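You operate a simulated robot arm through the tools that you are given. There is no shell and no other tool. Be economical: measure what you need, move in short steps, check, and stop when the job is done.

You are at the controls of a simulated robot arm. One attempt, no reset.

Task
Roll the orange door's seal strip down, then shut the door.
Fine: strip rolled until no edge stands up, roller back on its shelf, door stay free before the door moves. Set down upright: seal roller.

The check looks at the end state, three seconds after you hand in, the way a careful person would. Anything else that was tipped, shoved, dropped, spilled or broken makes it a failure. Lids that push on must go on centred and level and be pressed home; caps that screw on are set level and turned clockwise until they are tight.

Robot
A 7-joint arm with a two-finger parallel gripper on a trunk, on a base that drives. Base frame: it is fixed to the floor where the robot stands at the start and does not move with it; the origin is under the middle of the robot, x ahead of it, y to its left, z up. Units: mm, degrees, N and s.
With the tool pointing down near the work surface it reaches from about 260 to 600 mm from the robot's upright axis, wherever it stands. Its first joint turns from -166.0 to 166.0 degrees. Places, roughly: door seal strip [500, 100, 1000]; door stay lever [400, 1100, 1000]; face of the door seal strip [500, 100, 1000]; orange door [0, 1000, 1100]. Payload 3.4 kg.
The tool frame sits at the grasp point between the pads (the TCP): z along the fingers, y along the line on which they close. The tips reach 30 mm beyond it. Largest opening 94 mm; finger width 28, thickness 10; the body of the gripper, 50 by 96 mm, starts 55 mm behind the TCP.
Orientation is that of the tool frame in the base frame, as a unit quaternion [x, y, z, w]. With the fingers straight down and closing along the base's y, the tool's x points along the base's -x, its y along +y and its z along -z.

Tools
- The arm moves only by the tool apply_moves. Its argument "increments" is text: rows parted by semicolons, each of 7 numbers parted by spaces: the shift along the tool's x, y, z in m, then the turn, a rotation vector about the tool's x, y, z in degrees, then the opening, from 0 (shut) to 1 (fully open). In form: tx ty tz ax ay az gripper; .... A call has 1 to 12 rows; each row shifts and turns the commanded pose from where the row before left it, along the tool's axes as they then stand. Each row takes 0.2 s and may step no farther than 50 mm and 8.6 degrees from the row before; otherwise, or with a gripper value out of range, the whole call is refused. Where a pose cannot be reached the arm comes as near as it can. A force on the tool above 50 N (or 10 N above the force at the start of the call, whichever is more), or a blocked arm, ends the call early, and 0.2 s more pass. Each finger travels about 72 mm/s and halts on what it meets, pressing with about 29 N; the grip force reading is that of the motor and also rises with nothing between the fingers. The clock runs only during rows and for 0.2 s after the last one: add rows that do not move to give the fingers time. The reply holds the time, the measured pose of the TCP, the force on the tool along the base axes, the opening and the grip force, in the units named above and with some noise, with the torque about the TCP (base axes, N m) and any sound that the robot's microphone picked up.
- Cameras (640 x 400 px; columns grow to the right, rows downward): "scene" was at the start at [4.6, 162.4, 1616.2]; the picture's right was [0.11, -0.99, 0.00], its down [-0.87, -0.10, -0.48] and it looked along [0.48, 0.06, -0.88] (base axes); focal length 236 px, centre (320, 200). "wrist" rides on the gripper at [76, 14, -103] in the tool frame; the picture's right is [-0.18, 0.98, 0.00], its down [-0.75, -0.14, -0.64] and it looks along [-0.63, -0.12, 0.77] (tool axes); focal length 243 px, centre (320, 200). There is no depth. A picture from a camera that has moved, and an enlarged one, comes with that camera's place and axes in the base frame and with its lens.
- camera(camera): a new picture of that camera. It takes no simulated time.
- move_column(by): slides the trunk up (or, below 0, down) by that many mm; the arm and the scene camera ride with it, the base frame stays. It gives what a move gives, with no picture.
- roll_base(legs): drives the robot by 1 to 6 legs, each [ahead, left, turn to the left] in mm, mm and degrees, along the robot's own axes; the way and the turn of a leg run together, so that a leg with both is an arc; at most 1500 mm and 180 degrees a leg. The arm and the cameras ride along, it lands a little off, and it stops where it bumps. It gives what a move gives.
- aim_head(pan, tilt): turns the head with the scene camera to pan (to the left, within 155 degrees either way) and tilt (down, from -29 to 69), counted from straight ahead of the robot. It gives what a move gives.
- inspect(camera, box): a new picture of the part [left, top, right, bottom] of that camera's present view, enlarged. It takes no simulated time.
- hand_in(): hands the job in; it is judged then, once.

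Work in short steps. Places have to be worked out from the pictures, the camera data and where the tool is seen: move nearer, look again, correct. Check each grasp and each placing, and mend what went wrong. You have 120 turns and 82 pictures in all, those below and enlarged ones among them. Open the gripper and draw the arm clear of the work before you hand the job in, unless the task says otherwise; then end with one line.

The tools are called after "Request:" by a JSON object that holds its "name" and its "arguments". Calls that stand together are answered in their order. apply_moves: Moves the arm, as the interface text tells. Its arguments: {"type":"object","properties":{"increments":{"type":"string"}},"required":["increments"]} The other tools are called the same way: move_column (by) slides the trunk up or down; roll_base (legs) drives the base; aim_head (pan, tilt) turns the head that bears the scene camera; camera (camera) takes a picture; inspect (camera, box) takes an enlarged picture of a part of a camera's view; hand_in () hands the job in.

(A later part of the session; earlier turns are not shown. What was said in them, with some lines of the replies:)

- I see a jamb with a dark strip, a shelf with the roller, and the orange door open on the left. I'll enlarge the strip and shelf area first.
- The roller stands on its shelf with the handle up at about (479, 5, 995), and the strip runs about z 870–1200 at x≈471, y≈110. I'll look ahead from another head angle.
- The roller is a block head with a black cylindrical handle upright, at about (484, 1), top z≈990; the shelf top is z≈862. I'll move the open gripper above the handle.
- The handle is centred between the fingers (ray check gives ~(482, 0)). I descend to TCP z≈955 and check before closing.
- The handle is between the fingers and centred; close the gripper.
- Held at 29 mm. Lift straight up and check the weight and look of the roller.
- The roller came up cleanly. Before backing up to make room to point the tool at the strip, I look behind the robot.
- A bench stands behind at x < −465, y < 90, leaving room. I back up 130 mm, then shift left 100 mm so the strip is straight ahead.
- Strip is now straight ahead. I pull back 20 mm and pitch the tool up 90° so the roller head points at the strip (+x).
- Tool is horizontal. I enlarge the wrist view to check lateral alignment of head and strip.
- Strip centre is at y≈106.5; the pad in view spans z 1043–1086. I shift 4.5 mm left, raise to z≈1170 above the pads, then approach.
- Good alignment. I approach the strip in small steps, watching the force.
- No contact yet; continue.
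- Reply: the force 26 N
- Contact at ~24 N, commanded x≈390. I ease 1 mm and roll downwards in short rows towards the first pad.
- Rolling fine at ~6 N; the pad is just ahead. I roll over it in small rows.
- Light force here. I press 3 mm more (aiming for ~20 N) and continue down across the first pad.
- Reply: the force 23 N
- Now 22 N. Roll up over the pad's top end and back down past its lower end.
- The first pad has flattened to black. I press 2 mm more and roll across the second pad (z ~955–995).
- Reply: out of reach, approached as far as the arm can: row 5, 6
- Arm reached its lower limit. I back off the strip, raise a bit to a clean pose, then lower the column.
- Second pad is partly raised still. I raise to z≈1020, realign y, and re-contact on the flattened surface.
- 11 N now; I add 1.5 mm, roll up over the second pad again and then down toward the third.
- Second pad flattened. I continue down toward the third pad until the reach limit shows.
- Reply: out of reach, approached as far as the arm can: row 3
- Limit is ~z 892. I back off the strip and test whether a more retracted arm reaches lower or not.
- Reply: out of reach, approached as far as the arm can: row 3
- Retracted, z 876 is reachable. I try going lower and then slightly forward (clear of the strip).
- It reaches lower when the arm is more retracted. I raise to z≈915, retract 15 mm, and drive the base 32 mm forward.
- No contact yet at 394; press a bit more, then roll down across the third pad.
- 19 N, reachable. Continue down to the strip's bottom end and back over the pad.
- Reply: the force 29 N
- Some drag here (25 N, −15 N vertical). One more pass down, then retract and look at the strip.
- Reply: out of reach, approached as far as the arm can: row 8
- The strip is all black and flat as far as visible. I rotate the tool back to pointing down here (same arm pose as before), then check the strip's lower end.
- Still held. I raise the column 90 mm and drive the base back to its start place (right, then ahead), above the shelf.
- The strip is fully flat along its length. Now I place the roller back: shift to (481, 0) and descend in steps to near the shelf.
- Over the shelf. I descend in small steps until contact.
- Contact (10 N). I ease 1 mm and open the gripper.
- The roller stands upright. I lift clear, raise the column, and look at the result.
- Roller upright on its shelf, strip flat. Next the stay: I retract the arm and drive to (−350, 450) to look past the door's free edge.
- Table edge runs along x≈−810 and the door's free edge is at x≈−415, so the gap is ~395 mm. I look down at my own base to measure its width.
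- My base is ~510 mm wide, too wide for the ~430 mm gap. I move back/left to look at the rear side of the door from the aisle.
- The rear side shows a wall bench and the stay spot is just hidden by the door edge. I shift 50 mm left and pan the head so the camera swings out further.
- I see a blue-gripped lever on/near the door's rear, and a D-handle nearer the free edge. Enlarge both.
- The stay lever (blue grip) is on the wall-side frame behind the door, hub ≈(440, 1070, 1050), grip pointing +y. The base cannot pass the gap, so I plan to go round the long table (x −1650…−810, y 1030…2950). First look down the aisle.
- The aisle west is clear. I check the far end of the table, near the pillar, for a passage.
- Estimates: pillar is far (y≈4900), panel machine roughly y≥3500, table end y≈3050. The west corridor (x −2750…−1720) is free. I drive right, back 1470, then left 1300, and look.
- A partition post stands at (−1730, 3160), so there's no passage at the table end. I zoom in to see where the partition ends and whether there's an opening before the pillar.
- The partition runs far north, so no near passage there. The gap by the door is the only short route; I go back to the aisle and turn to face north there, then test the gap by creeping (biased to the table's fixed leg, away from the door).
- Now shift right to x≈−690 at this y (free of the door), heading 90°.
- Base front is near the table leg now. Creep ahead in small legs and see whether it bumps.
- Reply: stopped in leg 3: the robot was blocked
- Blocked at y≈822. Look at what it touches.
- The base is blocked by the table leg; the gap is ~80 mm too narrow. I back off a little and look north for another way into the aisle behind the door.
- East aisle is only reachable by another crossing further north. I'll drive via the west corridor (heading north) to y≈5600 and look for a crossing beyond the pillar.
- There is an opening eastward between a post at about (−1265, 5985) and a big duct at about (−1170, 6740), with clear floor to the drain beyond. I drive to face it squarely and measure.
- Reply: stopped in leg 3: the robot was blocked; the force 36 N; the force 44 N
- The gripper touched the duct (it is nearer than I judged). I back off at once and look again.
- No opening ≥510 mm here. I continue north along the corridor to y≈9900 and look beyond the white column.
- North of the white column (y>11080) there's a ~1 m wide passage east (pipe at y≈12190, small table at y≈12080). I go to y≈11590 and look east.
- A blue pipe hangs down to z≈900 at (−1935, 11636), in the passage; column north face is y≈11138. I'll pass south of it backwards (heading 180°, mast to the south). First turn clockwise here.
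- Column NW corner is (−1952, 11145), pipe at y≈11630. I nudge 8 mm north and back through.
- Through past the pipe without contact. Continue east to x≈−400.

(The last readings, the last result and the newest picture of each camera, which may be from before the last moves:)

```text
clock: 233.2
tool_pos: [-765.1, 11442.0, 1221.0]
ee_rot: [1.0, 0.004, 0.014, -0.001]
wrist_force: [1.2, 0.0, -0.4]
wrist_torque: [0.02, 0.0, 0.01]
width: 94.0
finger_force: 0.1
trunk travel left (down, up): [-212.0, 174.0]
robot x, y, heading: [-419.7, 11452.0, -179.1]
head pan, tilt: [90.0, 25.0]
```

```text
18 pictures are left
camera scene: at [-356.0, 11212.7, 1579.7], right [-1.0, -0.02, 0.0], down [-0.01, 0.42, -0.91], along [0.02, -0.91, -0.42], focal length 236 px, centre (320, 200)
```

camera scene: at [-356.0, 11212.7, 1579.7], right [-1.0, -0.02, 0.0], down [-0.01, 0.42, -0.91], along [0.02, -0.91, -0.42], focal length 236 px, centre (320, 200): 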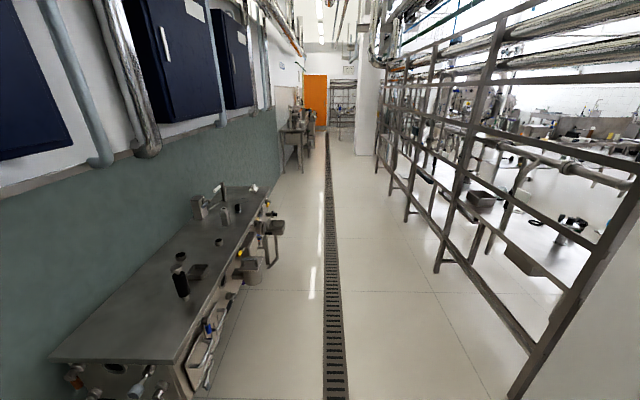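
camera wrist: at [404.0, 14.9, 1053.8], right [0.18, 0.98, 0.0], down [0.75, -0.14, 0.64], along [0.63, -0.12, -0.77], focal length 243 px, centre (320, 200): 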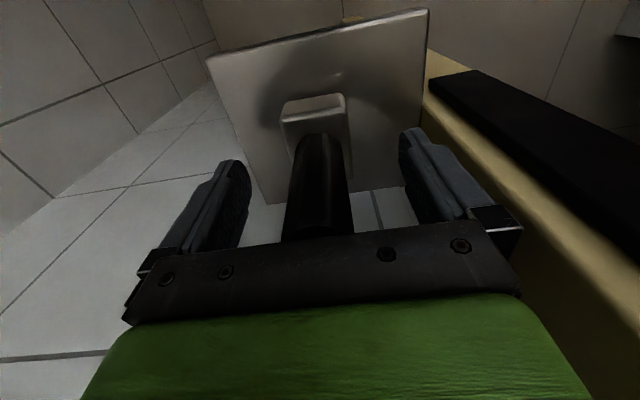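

In the wide aisle behind the door. I turn to face south and drive down the drain line (x≈−420).

Request:
{"name": "roll_base", "arguments": {"legs": [[0, 0, 89.1], [1500, 0, 0], [1500, 0, 0], [1500, 0, 0], [1500, 0, 0], [1300, 0, 0]]}}

Request:
{"name": "aim_head", "arguments": {"pan": 5, "tilt": 25}}

Request:
{"name": "camera", "arguments": {"camera": "scene"}}

```text
clock: 271.6
tool_pos: [-414.3, 3801.8, 1220.4]
ee_rot: [0.707, 0.707, 0.01, -0.01]
wrist_force: [0.7, -0.3, 0.3]
wrist_torque: [0.0, -0.02, 0.0]
width: 93.9
finger_force: 0.0
trunk travel left (down, up): [-212.0, 174.0]
robot x, y, heading: [-422.2, 4149.0, -89.4]
head pan, tilt: [90.0, 25.0]
```

```text
clock: 273.2
tool_pos: [-414.6, 3802.8, 1221.5]
ee_rot: [0.707, 0.707, 0.01, -0.01]
wrist_force: [-0.9, 0.0, -0.3]
wrist_torque: [-0.04, 0.0, 0.0]
width: 94.0
finger_force: 0.1
trunk travel left (down, up): [-212.0, 174.0]
robot x, y, heading: [-423.2, 4152.3, -88.9]
head pan, tilt: [5.0, 25.0]
```

```text
17 pictures are left
camera scene: at [-262.4, 4122.0, 1579.7], right [-0.99, -0.1, 0.0], down [-0.04, 0.42, -0.91], along [0.09, -0.9, -0.42], focal length 236 px, centre (320, 200)
```

scene: 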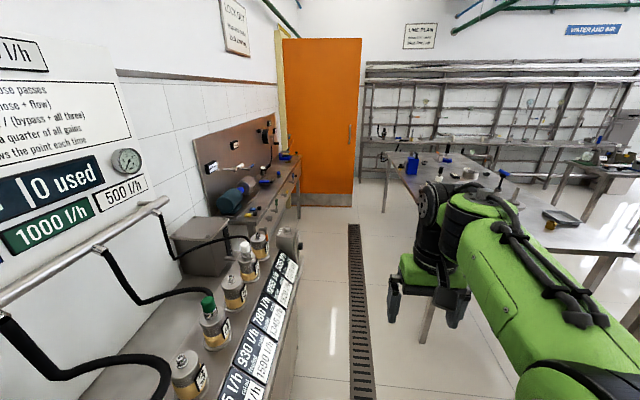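

The door's rear face, its D-handle and the benches are visible; the aisle is x −780…−111 here. I correct heading, shift to x≈−445, drive south to y≈1700 and turn to face +x.

Request:
{"name": "roll_base", "arguments": {"legs": [[0, 0, -1.1], [0, -24, 0], [1400, 0, 0], [1050, 0, 0], [0, 0, 90]]}}

Request:
{"name": "aim_head", "arguments": {"pan": -20, "tilt": 25}}

Request:
{"name": "camera", "arguments": {"camera": "scene"}}

```text
clock: 289.7
tool_pos: [-120.0, 1702.3, 1220.9]
ee_rot: [0.02, 1.0, -0.001, -0.013]
wrist_force: [-0.1, 0.5, -0.5]
wrist_torque: [-0.03, -0.01, 0.01]
width: 94.0
finger_force: 0.1
trunk travel left (down, up): [-212.0, 174.0]
robot x, y, heading: [-466.8, 1709.1, -1.6]
head pan, tilt: [5.0, 25.0]
```

```text
clock: 290.6
tool_pos: [-119.6, 1701.0, 1221.0]
ee_rot: [0.02, 1.0, 0.0, -0.014]
wrist_force: [-0.4, -0.5, -0.2]
wrist_torque: [-0.03, 0.03, 0.0]
width: 94.2
finger_force: 0.1
trunk travel left (down, up): [-212.0, 174.0]
robot x, y, heading: [-466.0, 1707.4, -1.5]
head pan, tilt: [-20.0, 25.0]
```

```text
16 pictures are left
camera scene: at [-436.2, 1830.4, 1579.7], right [-0.37, -0.93, 0.0], down [-0.39, 0.15, -0.91], along [0.84, -0.33, -0.42], focal length 236 px, centre (320, 200)
```

scene: 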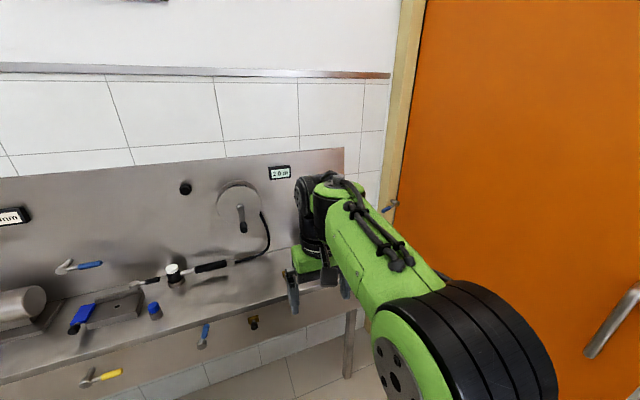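

The lever is visible near (390, 207). Enlarge it.

Request:
{"name": "inspect", "arguments": {"camera": "scene", "box": [355, 180, 425, 230]}}

```text
8.00 times, centred on (390, 205) of scene
camera zoom: at [-436.2, 1830.4, 1579.7], right [-0.37, -0.93, 0.0], down [-0.39, 0.15, -0.91], along [0.84, -0.33, -0.42], focal length 1892 px, centre (-240, 160)
```

zoom: 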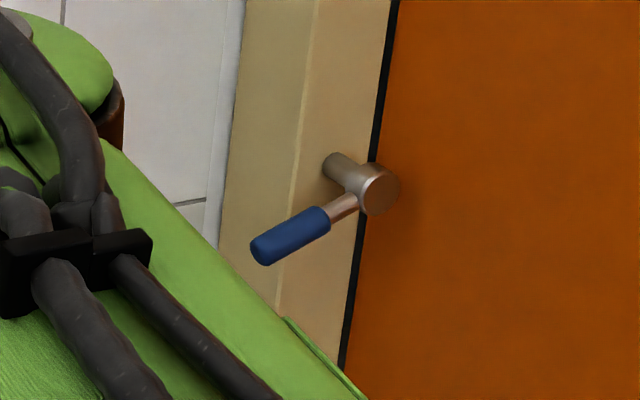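

Triangulated: hub ≈(420, 1070, 1060), grip tip ≈(425, 1154, 1027); it turns about x. I place the robot at about (−110, 1345), behind the door and clear of the bench leg.

Request:
{"name": "roll_base", "arguments": {"legs": [[0, 0, 1.5], [0, -360, 0], [355, 0, 0]]}}

Request:
{"name": "apply_moves", "arguments": {"increments": "-0.04 -0.025 0 0 0 0 1; -0.04 -0.025 0 0 0 0 1; -0.04 -0.025 0 0 0 0 1; 0 -0.02 0 0 0 0 0.3; 0 0 0 0 0 0 0.3"}}

```text
clock: 295.2
tool_pos: [235.7, 1350.8, 1222.4]
ee_rot: [0.007, 1.0, 0.0, -0.014]
wrist_force: [0.5, 0.1, 0.2]
wrist_torque: [0.01, 0.05, -0.03]
width: 93.9
finger_force: 0.1
trunk travel left (down, up): [-212.0, 174.0]
robot x, y, heading: [-108.9, 1348.2, -0.0]
head pan, tilt: [-20.0, 25.0]
```

```text
clock: 296.4
tool_pos: [353.9, 1255.0, 1216.4]
ee_rot: [0.006, 1.0, 0.0, -0.015]
wrist_force: [0.4, 0.9, -0.1]
wrist_torque: [0.03, 0.03, 0.01]
width: 28.0
finger_force: 0.1
trunk travel left (down, up): [-212.0, 174.0]
robot x, y, heading: [-107.3, 1343.6, -0.4]
head pan, tilt: [-20.0, 25.0]
```

Now pitch the tool to horizontal (+x).

Request:
{"name": "apply_moves", "arguments": {"increments": "0 0 0 0 -8.3 0 0.6; 0 0 0 0 -8.3 0 0.6; 0 0 0 0 -8.3 0 0.6; 0 0 0 0 -8.3 0 0.6; 0 0 0 0 -8.3 0 0.6; 0 0 0 0 -8.3 0 0.6; 0 0 0 0 -8.3 0 0.6; 0 0 0 0 -8.3 0 0.6; 0 0 0 0 -8.3 0 0.6; 0 0 0 0 -8.3 0 0.6; 0 0 0 0 -8.5 0 0.6"}}

Request:
{"name": "apply_moves", "arguments": {"increments": "0 0 0 0 0 8.2 0.6; 0 0 0 0 0 8.2 0.6; 0 0 0 0 0 8.2 0.6; 0 0 0 0 0 8.2 0.6; 0 0 0 0 0 8.2 0.6; 0 0 0 0 0 8.2 0.6; 0 0 0 0 0 8.2 0.6; 0 0 0 0 0 8.2 0.6; 0 0 0 0 0 8.2 0.6; 0 0 0 0 0 8.2 0.6; 0 0 0 0 0 8 0.6"}}

```text
clock: 298.8
tool_pos: [353.5, 1253.1, 1217.6]
ee_rot: [0.005, 0.707, -0.005, 0.707]
wrist_force: [0.4, -0.4, 0.1]
wrist_torque: [0.01, 0.01, 0.01]
width: 56.5
finger_force: 0.2
trunk travel left (down, up): [-212.0, 174.0]
robot x, y, heading: [-111.7, 1348.5, 0.1]
head pan, tilt: [-20.0, 25.0]
```

```text
clock: 301.2
tool_pos: [353.7, 1255.1, 1218.1]
ee_rot: [0.505, 0.497, 0.496, 0.502]
wrist_force: [0.6, 0.7, 0.2]
wrist_torque: [-0.03, 0.01, -0.02]
width: 56.3
finger_force: 0.0
trunk travel left (down, up): [-212.0, 174.0]
robot x, y, heading: [-115.0, 1346.9, 0.1]
head pan, tilt: [-20.0, 25.0]
```

Orientation good (tool x=+y, y=+z, z=+x). Lower the column 180 mm to lever height and look with both cameras.

Request:
{"name": "move_column", "arguments": {"by": -180}}

Request:
{"name": "camera", "arguments": {"camera": "wrist"}}

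```text
clock: 303.2
tool_pos: [353.8, 1253.4, 1037.2]
ee_rot: [0.503, 0.497, 0.497, 0.503]
wrist_force: [-0.2, -1.1, 0.0]
wrist_torque: [0.0, -0.02, 0.02]
width: 56.3
finger_force: 0.0
trunk travel left (down, up): [-32.0, 354.0]
robot x, y, heading: [-112.7, 1350.6, -0.1]
head pan, tilt: [-20.0, 25.0]
```

```text
14 pictures are left
camera wrist: at [251.8, 1332.7, 1051.3], right [0.0, -0.18, 0.98], down [-0.65, -0.74, -0.14], along [0.76, -0.64, -0.12], focal length 243 px, centre (320, 200)
```

wrist: 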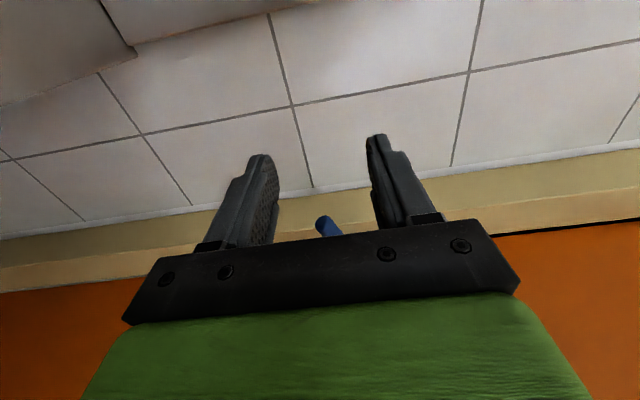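

Grip tip confirmed at ≈(425, 1154, 1024). I slide to y≈1135 still clear of it, then yaw 15° toward −y so the wrist stays away from the door.

Request:
{"name": "apply_moves", "arguments": {"increments": "0 0 0 0 -7.5 0 0.6; 0 0 0 0 -7.5 0 0.6; -0.037 0.001 0.01 0 0 0 0.6; -0.037 0 0.01 0 0 0 0.6; -0.037 0 0.01 0 0 0 0.6; 0 0 0 0 0 0 0.6"}}

Request:
{"name": "camera", "arguments": {"camera": "wrist"}}

```text
clock: 304.6
tool_pos: [360.7, 1139.1, 1030.7]
ee_rot: [0.56, 0.446, 0.434, 0.547]
wrist_force: [0.1, 0.0, 0.2]
wrist_torque: [0.0, 0.01, 0.02]
width: 56.4
finger_force: 0.2
out of reach, approached as far as the arm can: row 2
trunk travel left (down, up): [-32.0, 354.0]
robot x, y, heading: [-111.2, 1347.1, -0.3]
head pan, tilt: [-20.0, 25.0]
```

```text
13 pictures are left
camera wrist: at [276.8, 1236.6, 1046.9], right [-0.02, -0.18, 0.98], down [-0.8, -0.59, -0.12], along [0.6, -0.79, -0.14], focal length 243 px, centre (320, 200)
```

wrist: 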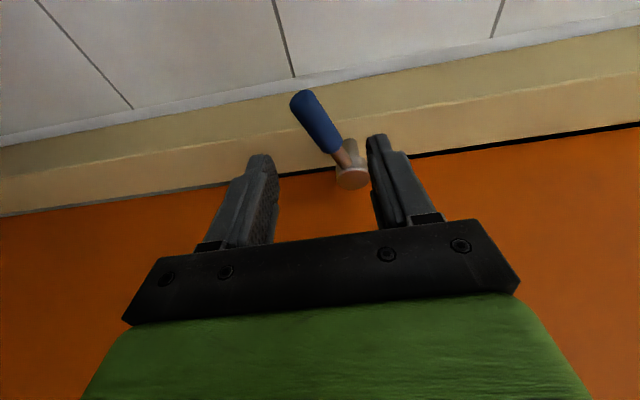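

Grip middle is at ≈(425, 1130, 1029), in line with the gripper. Advance ~57 mm so the grip lies between the pads.

Request:
{"name": "apply_moves", "arguments": {"increments": "0.001 0 0.02 0 0 0 0.6; 0.001 0 0.02 0 0 0 0.6; 0.001 0 0.015 0 0 0 0.6; 0 0 0 0 0 0 0.6"}}

Request:
{"name": "camera", "arguments": {"camera": "wrist"}}

```text
clock: 305.6
tool_pos: [413.1, 1129.4, 1029.2]
ee_rot: [0.56, 0.445, 0.434, 0.547]
wrist_force: [0.4, -0.4, 0.1]
wrist_torque: [0.01, 0.0, 0.01]
width: 56.5
finger_force: 0.1
trunk travel left (down, up): [-32.0, 354.0]
robot x, y, heading: [-113.6, 1345.9, -0.0]
head pan, tilt: [-20.0, 25.0]
```

```text
12 pictures are left
camera wrist: at [331.3, 1227.7, 1045.3], right [-0.02, -0.18, 0.98], down [-0.8, -0.59, -0.13], along [0.6, -0.79, -0.14], focal length 243 px, centre (320, 200)
```

wrist: 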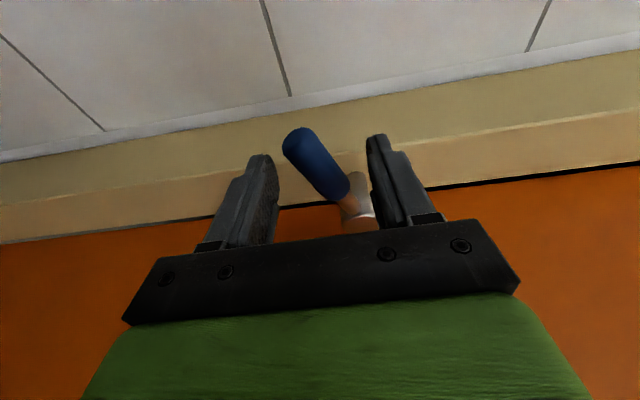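

The grip is between the fingers. I test gently: move up 24 mm so the lower finger lifts the lever a bit, reading force.

Request:
{"name": "apply_moves", "arguments": {"increments": "0 0.008 0 0 0 0 0.6; 0 0.008 0 0 0 0 0.6; 0 0.004 0 0 0 0 0.6; 0 0.004 0 0 0 0 0.6; 0 0 0 0 0 0 0.6"}}

```text
clock: 306.8
tool_pos: [415.2, 1129.2, 1049.4]
ee_rot: [0.563, 0.447, 0.433, 0.545]
wrist_force: [-4.5, 1.3, -23.6]
wrist_torque: [-0.23, 0.63, 0.1]
width: 70.3
finger_force: 11.9
trunk travel left (down, up): [-32.0, 354.0]
robot x, y, heading: [-111.3, 1348.0, -0.1]
head pan, tilt: [-20.0, 25.0]
```

Resists upward (24 N, fingers pushed apart). Go back and try downward.

Request:
{"name": "apply_moves", "arguments": {"increments": "0 -0.012 0 0 0 0 0.6; 0 -0.012 0 0 0 0 0.6; 0 -0.008 0 0 0 0 0.6; 0 -0.008 0 0 0 0 0.6; 0 -0.004 0 0 0 0 0.6; 0 0 0 0 0 0 0.6"}}

```text
clock: 308.2
tool_pos: [412.0, 1129.6, 1009.3]
ee_rot: [0.56, 0.445, 0.434, 0.548]
wrist_force: [0.5, -0.6, 1.2]
wrist_torque: [-0.04, -0.06, 0.01]
width: 57.1
finger_force: 0.5
trunk travel left (down, up): [-32.0, 354.0]
robot x, y, heading: [-109.7, 1347.9, -0.3]
head pan, tilt: [-20.0, 25.0]
```

Request:
{"name": "apply_moves", "arguments": {"increments": "0 -0.008 0 0 0 0 0.6; 0 -0.008 0 0 0 0 0.6; 0 0 0 0 0 0 0.6"}}

Request:
{"name": "inspect", "arguments": {"camera": "wrist", "box": [180, 60, 480, 250]}}

```text
clock: 309.0
tool_pos: [411.1, 1130.0, 993.1]
ee_rot: [0.561, 0.445, 0.435, 0.546]
wrist_force: [-0.4, 1.1, 0.2]
wrist_torque: [-0.02, -0.03, 0.02]
width: 56.6
finger_force: 0.1
trunk travel left (down, up): [-32.0, 354.0]
robot x, y, heading: [-110.3, 1347.7, -0.4]
head pan, tilt: [-20.0, 25.0]
```

```text
2.11 times, centred on (330, 155) of wrist
camera zoom: at [329.6, 1227.7, 1009.6], right [-0.02, -0.18, 0.98], down [-0.8, -0.59, -0.13], along [0.6, -0.79, -0.14], focal length 511 px, centre (299, 295)
```

zoom: 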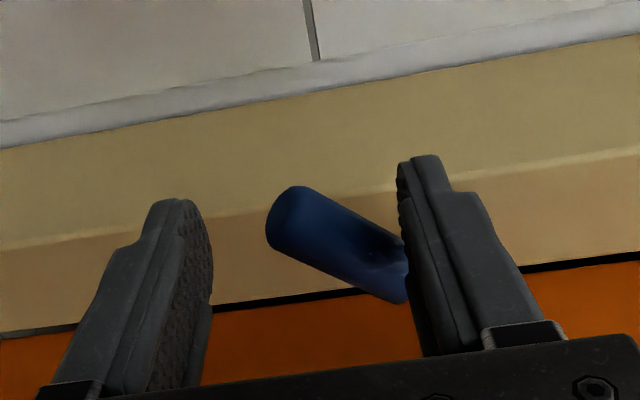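

The lever turns down easily (now about 43°). Follow its arc: down 20 mm more and toward the hub 10 mm.

Request:
{"name": "apply_moves", "arguments": {"increments": "-0.004 -0.008 0.001 0 0 0 0.6; -0.004 -0.008 0.001 0 0 0 0.6; -0.003 -0.006 0.001 0 0 0 0.6; 0 0 0 0 0 0 0.6"}}

Request:
{"name": "inspect", "arguments": {"camera": "wrist", "box": [180, 60, 480, 250]}}

```text
clock: 310.0
tool_pos: [410.3, 1118.2, 971.1]
ee_rot: [0.56, 0.446, 0.434, 0.547]
wrist_force: [0.4, -0.2, 0.5]
wrist_torque: [0.03, 0.01, 0.02]
width: 56.4
finger_force: 0.2
trunk travel left (down, up): [-32.0, 354.0]
robot x, y, heading: [-112.0, 1349.0, -0.0]
head pan, tilt: [-20.0, 25.0]
```

```text
2.11 times, centred on (330, 155) of wrist
camera zoom: at [329.5, 1216.2, 987.3], right [-0.02, -0.18, 0.98], down [-0.8, -0.59, -0.12], along [0.6, -0.79, -0.14], focal length 511 px, centre (299, 295)
```

zoom: 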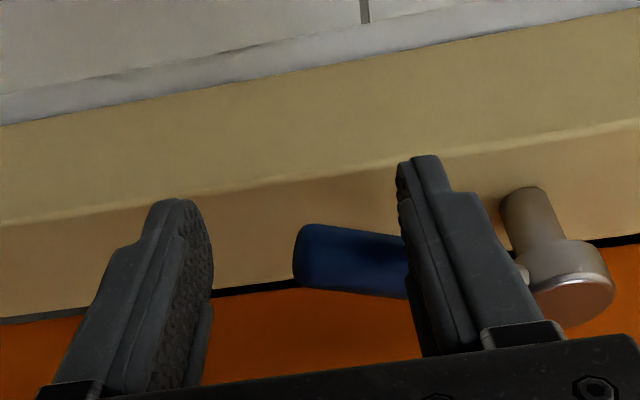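

Now about 65–70° down. Push sideways (−y) 16 mm to bring it toward vertical, watching the force.

Request:
{"name": "apply_moves", "arguments": {"increments": "-0.006 0 0.001 0 0 0 0.6; -0.006 -0.002 0.001 0 0 0 0.6; -0.004 0 0.001 0 0 0 0.6; 0 0 0 0 0 0 0.6"}}

Request:
{"name": "inspect", "arguments": {"camera": "wrist", "box": [180, 60, 480, 250]}}

```text
clock: 311.0
tool_pos: [410.8, 1101.2, 968.2]
ee_rot: [0.56, 0.446, 0.434, 0.547]
wrist_force: [1.6, 0.7, -0.3]
wrist_torque: [0.0, 0.01, 0.05]
width: 56.3
finger_force: 0.0
trunk travel left (down, up): [-32.0, 354.0]
robot x, y, heading: [-114.4, 1349.1, 0.1]
head pan, tilt: [-20.0, 25.0]
```

```text
2.11 times, centred on (330, 155) of wrist
camera zoom: at [329.0, 1199.9, 985.1], right [-0.02, -0.18, 0.98], down [-0.8, -0.59, -0.12], along [0.6, -0.79, -0.14], focal length 511 px, centre (299, 295)
```

zoom: 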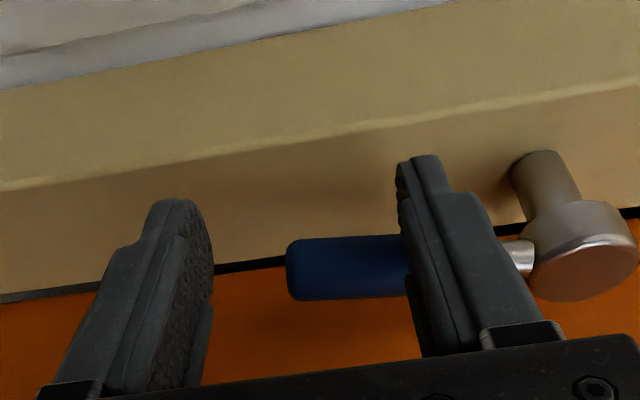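

Nearly vertical. A bit further to reach its end stop.

Request:
{"name": "apply_moves", "arguments": {"increments": "-0.005 0 0.001 0 0 0 0.6; -0.004 0 0.001 0 0 0 0.6; 0 0 0 0 0 0 0.6"}}

```text
clock: 311.8
tool_pos: [410.7, 1095.2, 969.5]
ee_rot: [0.559, 0.446, 0.435, 0.547]
wrist_force: [-0.6, 7.7, -0.5]
wrist_torque: [-0.23, -0.02, 0.15]
width: 56.0
finger_force: 0.0
trunk travel left (down, up): [-32.0, 354.0]
robot x, y, heading: [-111.7, 1347.5, -0.1]
head pan, tilt: [-20.0, 25.0]
```

End stop reached (7.7 N). I move off sideways, then withdraw the gripper.

Request:
{"name": "apply_moves", "arguments": {"increments": "0.02 0 0 0 0 0 0.6; 0.03 0 -0.01 0 0 0 0.6; 0.02 0 -0.03 0 0 0 0.6; 0.03 0 0 0 0 0 0.6; 0 0 0 0 0 0 0.3"}}

Request:
{"name": "aim_head", "arguments": {"pan": -35, "tilt": 30}}

Request:
{"name": "camera", "arguments": {"camera": "scene"}}

```text
clock: 313.0
tool_pos: [393.9, 1199.4, 969.6]
ee_rot: [0.559, 0.445, 0.434, 0.548]
wrist_force: [0.6, 0.0, -0.2]
wrist_torque: [0.01, 0.01, -0.02]
width: 28.1
finger_force: 0.1
trunk travel left (down, up): [-32.0, 354.0]
robot x, y, heading: [-110.2, 1349.5, -0.2]
head pan, tilt: [-20.0, 25.0]
```

```text
clock: 313.7
tool_pos: [394.7, 1198.2, 969.8]
ee_rot: [0.56, 0.445, 0.434, 0.548]
wrist_force: [0.6, 0.7, -0.3]
wrist_torque: [0.01, -0.05, -0.02]
width: 28.3
finger_force: 0.1
trunk travel left (down, up): [-32.0, 354.0]
robot x, y, heading: [-115.3, 1349.9, -0.1]
head pan, tilt: [-35.0, 30.0]
```

```text
8 pictures are left
camera scene: at [-98.1, 1451.0, 1391.2], right [-0.57, -0.82, 0.0], down [-0.41, 0.29, -0.87], along [0.71, -0.5, -0.5], focal length 236 px, centre (320, 200)
```

scene: 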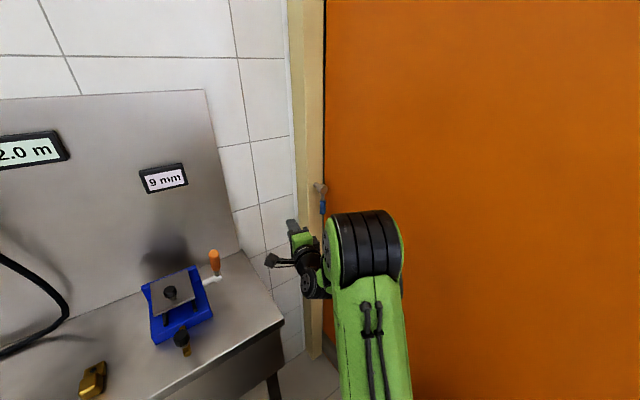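

The lever now points straight down; the stay is free. I withdraw the base from the bench corner and go to open floor behind the door to straighten the arm.

Request:
{"name": "roll_base", "arguments": {"legs": [[-300, 0, 0], [0, 400, 0]]}}

Request:
{"name": "apply_moves", "arguments": {"increments": "0.04 0 0 0 7 0 0; 0.04 0 0 0 7.2 0 0; 0.035 0.02 0 0 0 0 0; 0.03 0.02 0 0 0 0 0; 0 0.02 0 0 0 0 0; 0 0 0 0 0 0 0"}}

```text
clock: 317.9
tool_pos: [94.5, 1602.2, 969.0]
ee_rot: [0.559, 0.445, 0.435, 0.548]
wrist_force: [-0.2, 0.3, 0.2]
wrist_torque: [0.01, -0.03, -0.01]
width: 28.1
finger_force: 0.0
trunk travel left (down, up): [-32.0, 354.0]
robot x, y, heading: [-412.0, 1747.8, -0.1]
head pan, tilt: [-35.0, 30.0]
```

```text
clock: 319.3
tool_pos: [106.6, 1744.7, 1030.9]
ee_rot: [0.502, 0.51, 0.501, 0.487]
wrist_force: [0.2, -0.1, 1.2]
wrist_torque: [0.02, 0.02, 0.02]
width: 0.0
finger_force: 29.2
trunk travel left (down, up): [-32.0, 354.0]
robot x, y, heading: [-413.0, 1749.1, -0.2]
head pan, tilt: [-35.0, 30.0]
```

Arm straight ahead, fingers closed. Turn right 90° to face the door and shift to x≈−200.

Request:
{"name": "roll_base", "arguments": {"legs": [[0, 0, -89.8], [0, 212, 0]]}}

Request:
{"name": "aim_head", "arguments": {"pan": -5, "tilt": 35}}

Request:
{"name": "camera", "arguments": {"camera": "scene"}}

```text
clock: 324.8
tool_pos: [-207.1, 1228.9, 1029.3]
ee_rot: [0.715, 0.004, 0.008, 0.699]
wrist_force: [0.5, -0.7, 0.1]
wrist_torque: [-0.01, -0.04, 0.0]
width: 0.0
finger_force: 29.6
trunk travel left (down, up): [-32.0, 354.0]
robot x, y, heading: [-201.0, 1750.1, -90.1]
head pan, tilt: [-35.0, 30.0]
```

```text
clock: 325.7
tool_pos: [-206.7, 1230.3, 1029.1]
ee_rot: [0.715, 0.004, 0.008, 0.699]
wrist_force: [0.1, -0.2, 0.5]
wrist_torque: [0.02, 0.0, -0.03]
width: 0.0
finger_force: 28.5
trunk travel left (down, up): [-32.0, 354.0]
robot x, y, heading: [-199.3, 1747.0, -90.1]
head pan, tilt: [-5.0, 35.0]
```

```text
7 pictures are left
camera scene: at [-56.7, 1723.6, 1383.4], right [-1.0, 0.09, 0.0], down [0.05, 0.57, -0.82], along [-0.08, -0.82, -0.57], focal length 236 px, centre (320, 200)
```

scene: 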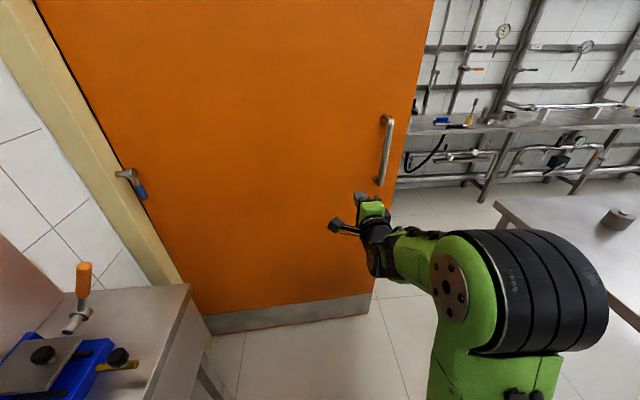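

Advance toward the door's back face.

Request:
{"name": "roll_base", "arguments": {"legs": [[135, 0, 0], [15, 0, 0]]}}

```text
clock: 327.4
tool_pos: [-208.5, 1078.4, 1029.5]
ee_rot: [0.715, 0.004, 0.006, 0.699]
wrist_force: [-0.8, 0.3, -0.2]
wrist_torque: [0.01, -0.01, 0.02]
width: 0.0
finger_force: 28.9
trunk travel left (down, up): [-32.0, 354.0]
robot x, y, heading: [-199.7, 1598.2, -90.5]
head pan, tilt: [-5.0, 35.0]
```

Request:
{"name": "roll_base", "arguments": {"legs": [[15, 0, 0], [15, 0, 0]]}}

```text
clock: 328.5
tool_pos: [-208.8, 1048.7, 1029.2]
ee_rot: [0.716, 0.003, 0.007, 0.699]
wrist_force: [-0.4, -1.3, -0.8]
wrist_torque: [0.05, 0.02, 0.0]
width: 0.0
finger_force: 29.2
trunk travel left (down, up): [-32.0, 354.0]
robot x, y, heading: [-203.2, 1570.2, -90.3]
head pan, tilt: [-5.0, 35.0]
```

Request:
{"name": "roll_base", "arguments": {"legs": [[15, 0, 0], [15, 0, 0]]}}

```text
clock: 329.7
tool_pos: [-208.0, 1018.2, 1028.4]
ee_rot: [0.716, 0.004, 0.007, 0.698]
wrist_force: [-0.5, -0.5, 0.3]
wrist_torque: [-0.01, -0.01, -0.01]
width: 0.2
finger_force: 29.0
trunk travel left (down, up): [-32.0, 354.0]
robot x, y, heading: [-201.3, 1539.0, -90.1]
head pan, tilt: [-5.0, 35.0]
```

Request:
{"name": "roll_base", "arguments": {"legs": [[20, 0, 0], [20, 0, 0]]}}

Request:
{"name": "camera", "arguments": {"camera": "scene"}}

```text
clock: 330.9
tool_pos: [-208.6, 978.0, 1028.4]
ee_rot: [0.716, 0.003, 0.008, 0.698]
wrist_force: [-0.6, -1.0, 0.6]
wrist_torque: [0.01, -0.03, 0.0]
width: 0.3
finger_force: 28.8
trunk travel left (down, up): [-32.0, 354.0]
robot x, y, heading: [-199.6, 1497.4, -90.7]
head pan, tilt: [-5.0, 35.0]
```

```text
6 pictures are left
camera scene: at [-57.8, 1471.7, 1383.3], right [-1.0, 0.09, 0.0], down [0.05, 0.57, -0.82], along [-0.08, -0.82, -0.57], focal length 236 px, centre (320, 200)
```

scene: 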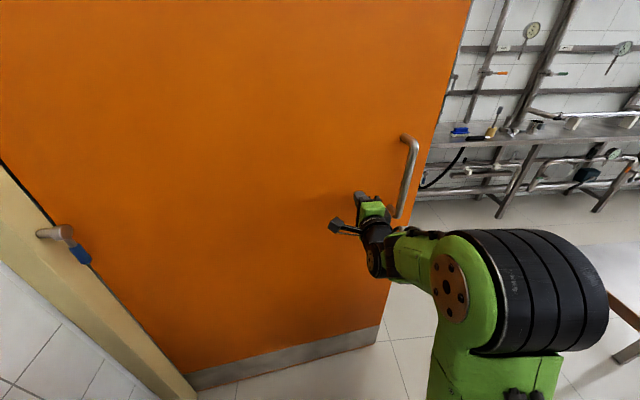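

The door is moving freely (now ~10° off open) with ~1 N. I continue with an arc about the hinge (≈(500, 1020)): robot rotating rigidly with the door.

Request:
{"name": "roll_base", "arguments": {"legs": [[122, -83, 10], [122, -83, 10], [122, -83, 10]]}}

```text
clock: 334.1
tool_pos: [-89.6, 633.9, 1028.4]
ee_rot: [0.69, 0.191, 0.19, 0.672]
wrist_force: [0.1, -0.8, -0.5]
wrist_torque: [0.02, 0.0, 0.01]
width: 0.0
finger_force: 29.0
trunk travel left (down, up): [-32.0, 354.0]
robot x, y, heading: [-343.7, 1081.0, -59.6]
head pan, tilt: [-5.0, 35.0]
```

Arc is accurate. Continue another 36°.

Request:
{"name": "roll_base", "arguments": {"legs": [[146.6, -100, 12], [146.6, -100, 12], [146.6, -100, 12]]}}

Request:
{"name": "camera", "arguments": {"camera": "scene"}}

```text
clock: 337.8
tool_pos: [253.3, 364.4, 1030.1]
ee_rot: [0.597, 0.395, 0.389, 0.58]
wrist_force: [-0.5, 0.6, 0.7]
wrist_torque: [-0.01, 0.03, 0.04]
width: 0.1
finger_force: 28.8
trunk travel left (down, up): [-32.0, 354.0]
robot x, y, heading: [-218.7, 579.2, -23.9]
head pan, tilt: [-5.0, 35.0]
```

```text
5 pictures are left
camera scene: at [-135.4, 703.4, 1383.4], right [-0.48, -0.88, 0.0], down [-0.5, 0.28, -0.82], along [0.72, -0.4, -0.57], focal length 236 px, centre (320, 200)
```

scene: 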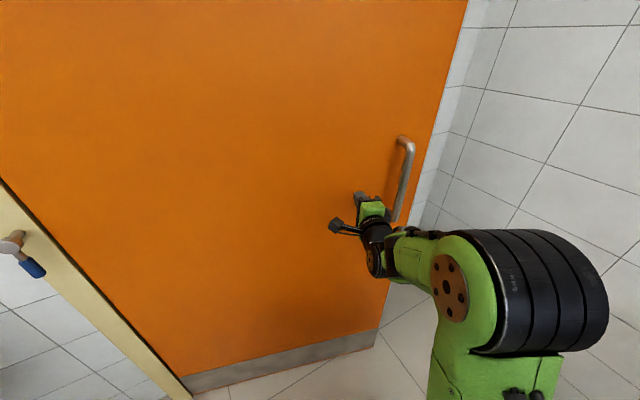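

Door is ~18° from closed. Continue in smaller arc legs.

Request:
{"name": "roll_base", "arguments": {"legs": [[98, -67, 8], [61, -42, 5]]}}

```text
clock: 339.7
tool_pos: [410.1, 325.0, 1028.7]
ee_rot: [0.548, 0.46, 0.452, 0.533]
wrist_force: [-0.4, 0.0, -0.1]
wrist_torque: [-0.03, 0.02, 0.02]
width: 0.0
finger_force: 29.5
trunk travel left (down, up): [-32.0, 354.0]
robot x, y, heading: [-96.8, 430.0, -10.9]
head pan, tilt: [-5.0, 35.0]
```

Request:
{"name": "roll_base", "arguments": {"legs": [[24, -17, 2], [24, -17, 2]]}}

Request:
{"name": "camera", "arguments": {"camera": "scene"}}

```text
clock: 341.0
tool_pos: [447.6, 324.1, 1031.1]
ee_rot: [0.532, 0.477, 0.469, 0.519]
wrist_force: [-9.4, -0.1, 1.8]
wrist_torque: [0.01, -0.09, 0.05]
width: 0.0
finger_force: 29.2
trunk travel left (down, up): [-32.0, 354.0]
robot x, y, heading: [-61.4, 388.4, -7.1]
head pan, tilt: [-5.0, 35.0]
stopped in leg 2: the force on the tool passed its limit at 134 N (the readings are from after the stop); the commanded pose is now the measured one
```

```text
4 pictures are left
camera scene: at [-19.2, 535.3, 1383.5], right [-0.21, -0.98, 0.0], down [-0.56, 0.12, -0.82], along [0.8, -0.17, -0.57], focal length 236 px, centre (320, 200)
```

scene: 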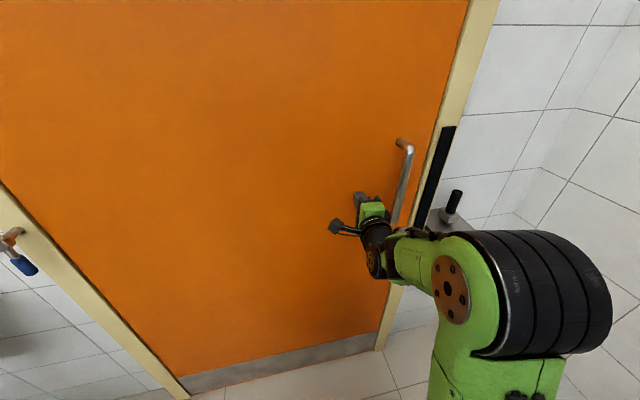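

The door has met its stop, flush in the frame. I back the arm away and check the door stays shut and the roller stands.

Request:
{"name": "roll_base", "arguments": {"legs": [[-200, 0, 0]]}}

Request:
{"name": "aim_head", "arguments": {"pan": -8, "tilt": 30}}

Request:
{"name": "inspect", "arguments": {"camera": "scene", "box": [320, 60, 520, 260]}}

```text
clock: 342.6
tool_pos: [252.4, 348.6, 1030.0]
ee_rot: [0.532, 0.478, 0.469, 0.519]
wrist_force: [-0.6, -0.4, 0.1]
wrist_torque: [-0.02, 0.01, -0.04]
width: 0.2
finger_force: 28.9
trunk travel left (down, up): [-32.0, 354.0]
robot x, y, heading: [-261.3, 421.1, -7.4]
head pan, tilt: [-5.0, 35.0]
```

```text
clock: 343.2
tool_pos: [252.3, 347.9, 1029.4]
ee_rot: [0.533, 0.477, 0.469, 0.519]
wrist_force: [-0.1, 0.5, -0.4]
wrist_torque: [-0.01, 0.02, -0.02]
width: 0.0
finger_force: 28.8
trunk travel left (down, up): [-32.0, 354.0]
robot x, y, heading: [-260.1, 416.3, -7.6]
head pan, tilt: [-8.0, 30.0]
```

```text
2.00 times, centred on (420, 160) of scene
camera zoom: at [-213.4, 555.7, 1391.1], right [-0.26, -0.96, 0.0], down [-0.48, 0.13, -0.87], along [0.83, -0.23, -0.5], focal length 473 px, centre (120, 280)
```

zoom: 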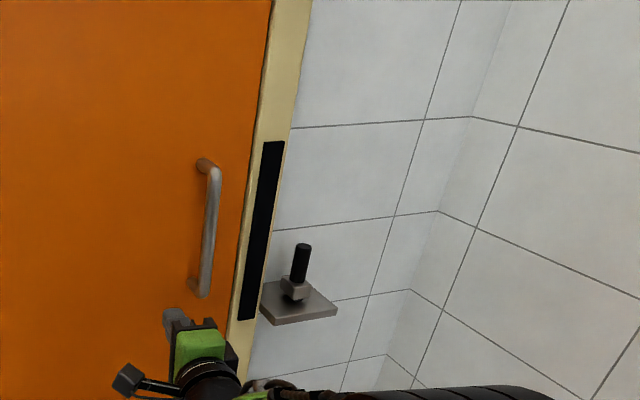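

Roller upright on its shelf, strip flat, door flush. One closer look at the seam to be sure it isn't ajar.

Request:
{"name": "inspect", "arguments": {"camera": "scene", "box": [400, 60, 480, 110]}}

Request:
{"name": "apply_moves", "arguments": {"increments": "0 0 0 0 0 0 1; 0 0 0 0 0 0 1; 0 0 0 0 0 0 1; 0 0 0 0 0 0 1"}}

```text
8.00 times, centred on (440, 85) of scene
camera zoom: at [-213.4, 555.7, 1391.1], right [-0.26, -0.96, 0.0], down [-0.48, 0.13, -0.87], along [0.83, -0.23, -0.5], focal length 1892 px, centre (-640, 1120)
```

zoom: 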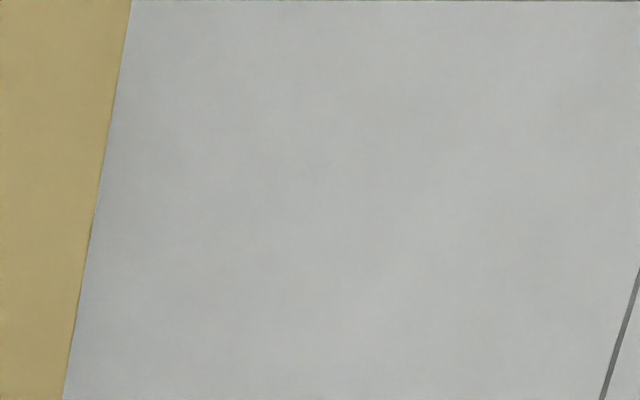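

```text
clock: 344.2
tool_pos: [253.5, 349.1, 1029.6]
ee_rot: [0.532, 0.478, 0.469, 0.518]
wrist_force: [0.3, 0.6, 0.1]
wrist_torque: [0.02, -0.02, -0.03]
width: 94.0
finger_force: 0.1
trunk travel left (down, up): [-32.0, 354.0]
robot x, y, heading: [-258.4, 417.1, -7.2]
head pan, tilt: [-8.0, 30.0]
```

Request:
{"name": "inspect", "arguments": {"camera": "scene", "box": [360, 110, 420, 148]}}

```text
10.53 times, centred on (390, 129) of scene
camera zoom: at [-213.3, 555.7, 1391.2], right [-0.26, -0.96, 0.0], down [-0.48, 0.13, -0.87], along [0.84, -0.23, -0.5], focal length 2490 px, centre (-417, 947)
```

zoom: 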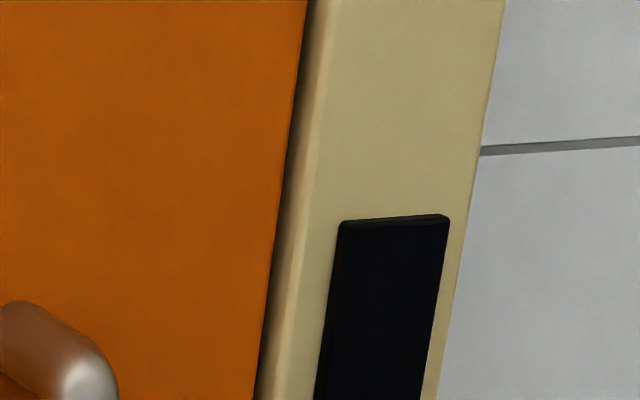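

The door leaf sits inside the frame with no gap, the strip is flat, the roller is upright on its shelf, and the arm is clear with the gripper open. Handing in.

Request:
{"name": "hand_in", "arguments": {}}

```text
The job is handed in.
```

The seal strip is rolled flat, the roller is back upright on its shelf, and the stay was turned free before the orange door was shut, now flush in its frame; on the way the gripper pressed a fixed duct (about 38 N), the base touched a table leg, and the door met its stop with a 134 N peak. I saw no damage, but I did not check the duct or the leg up close.
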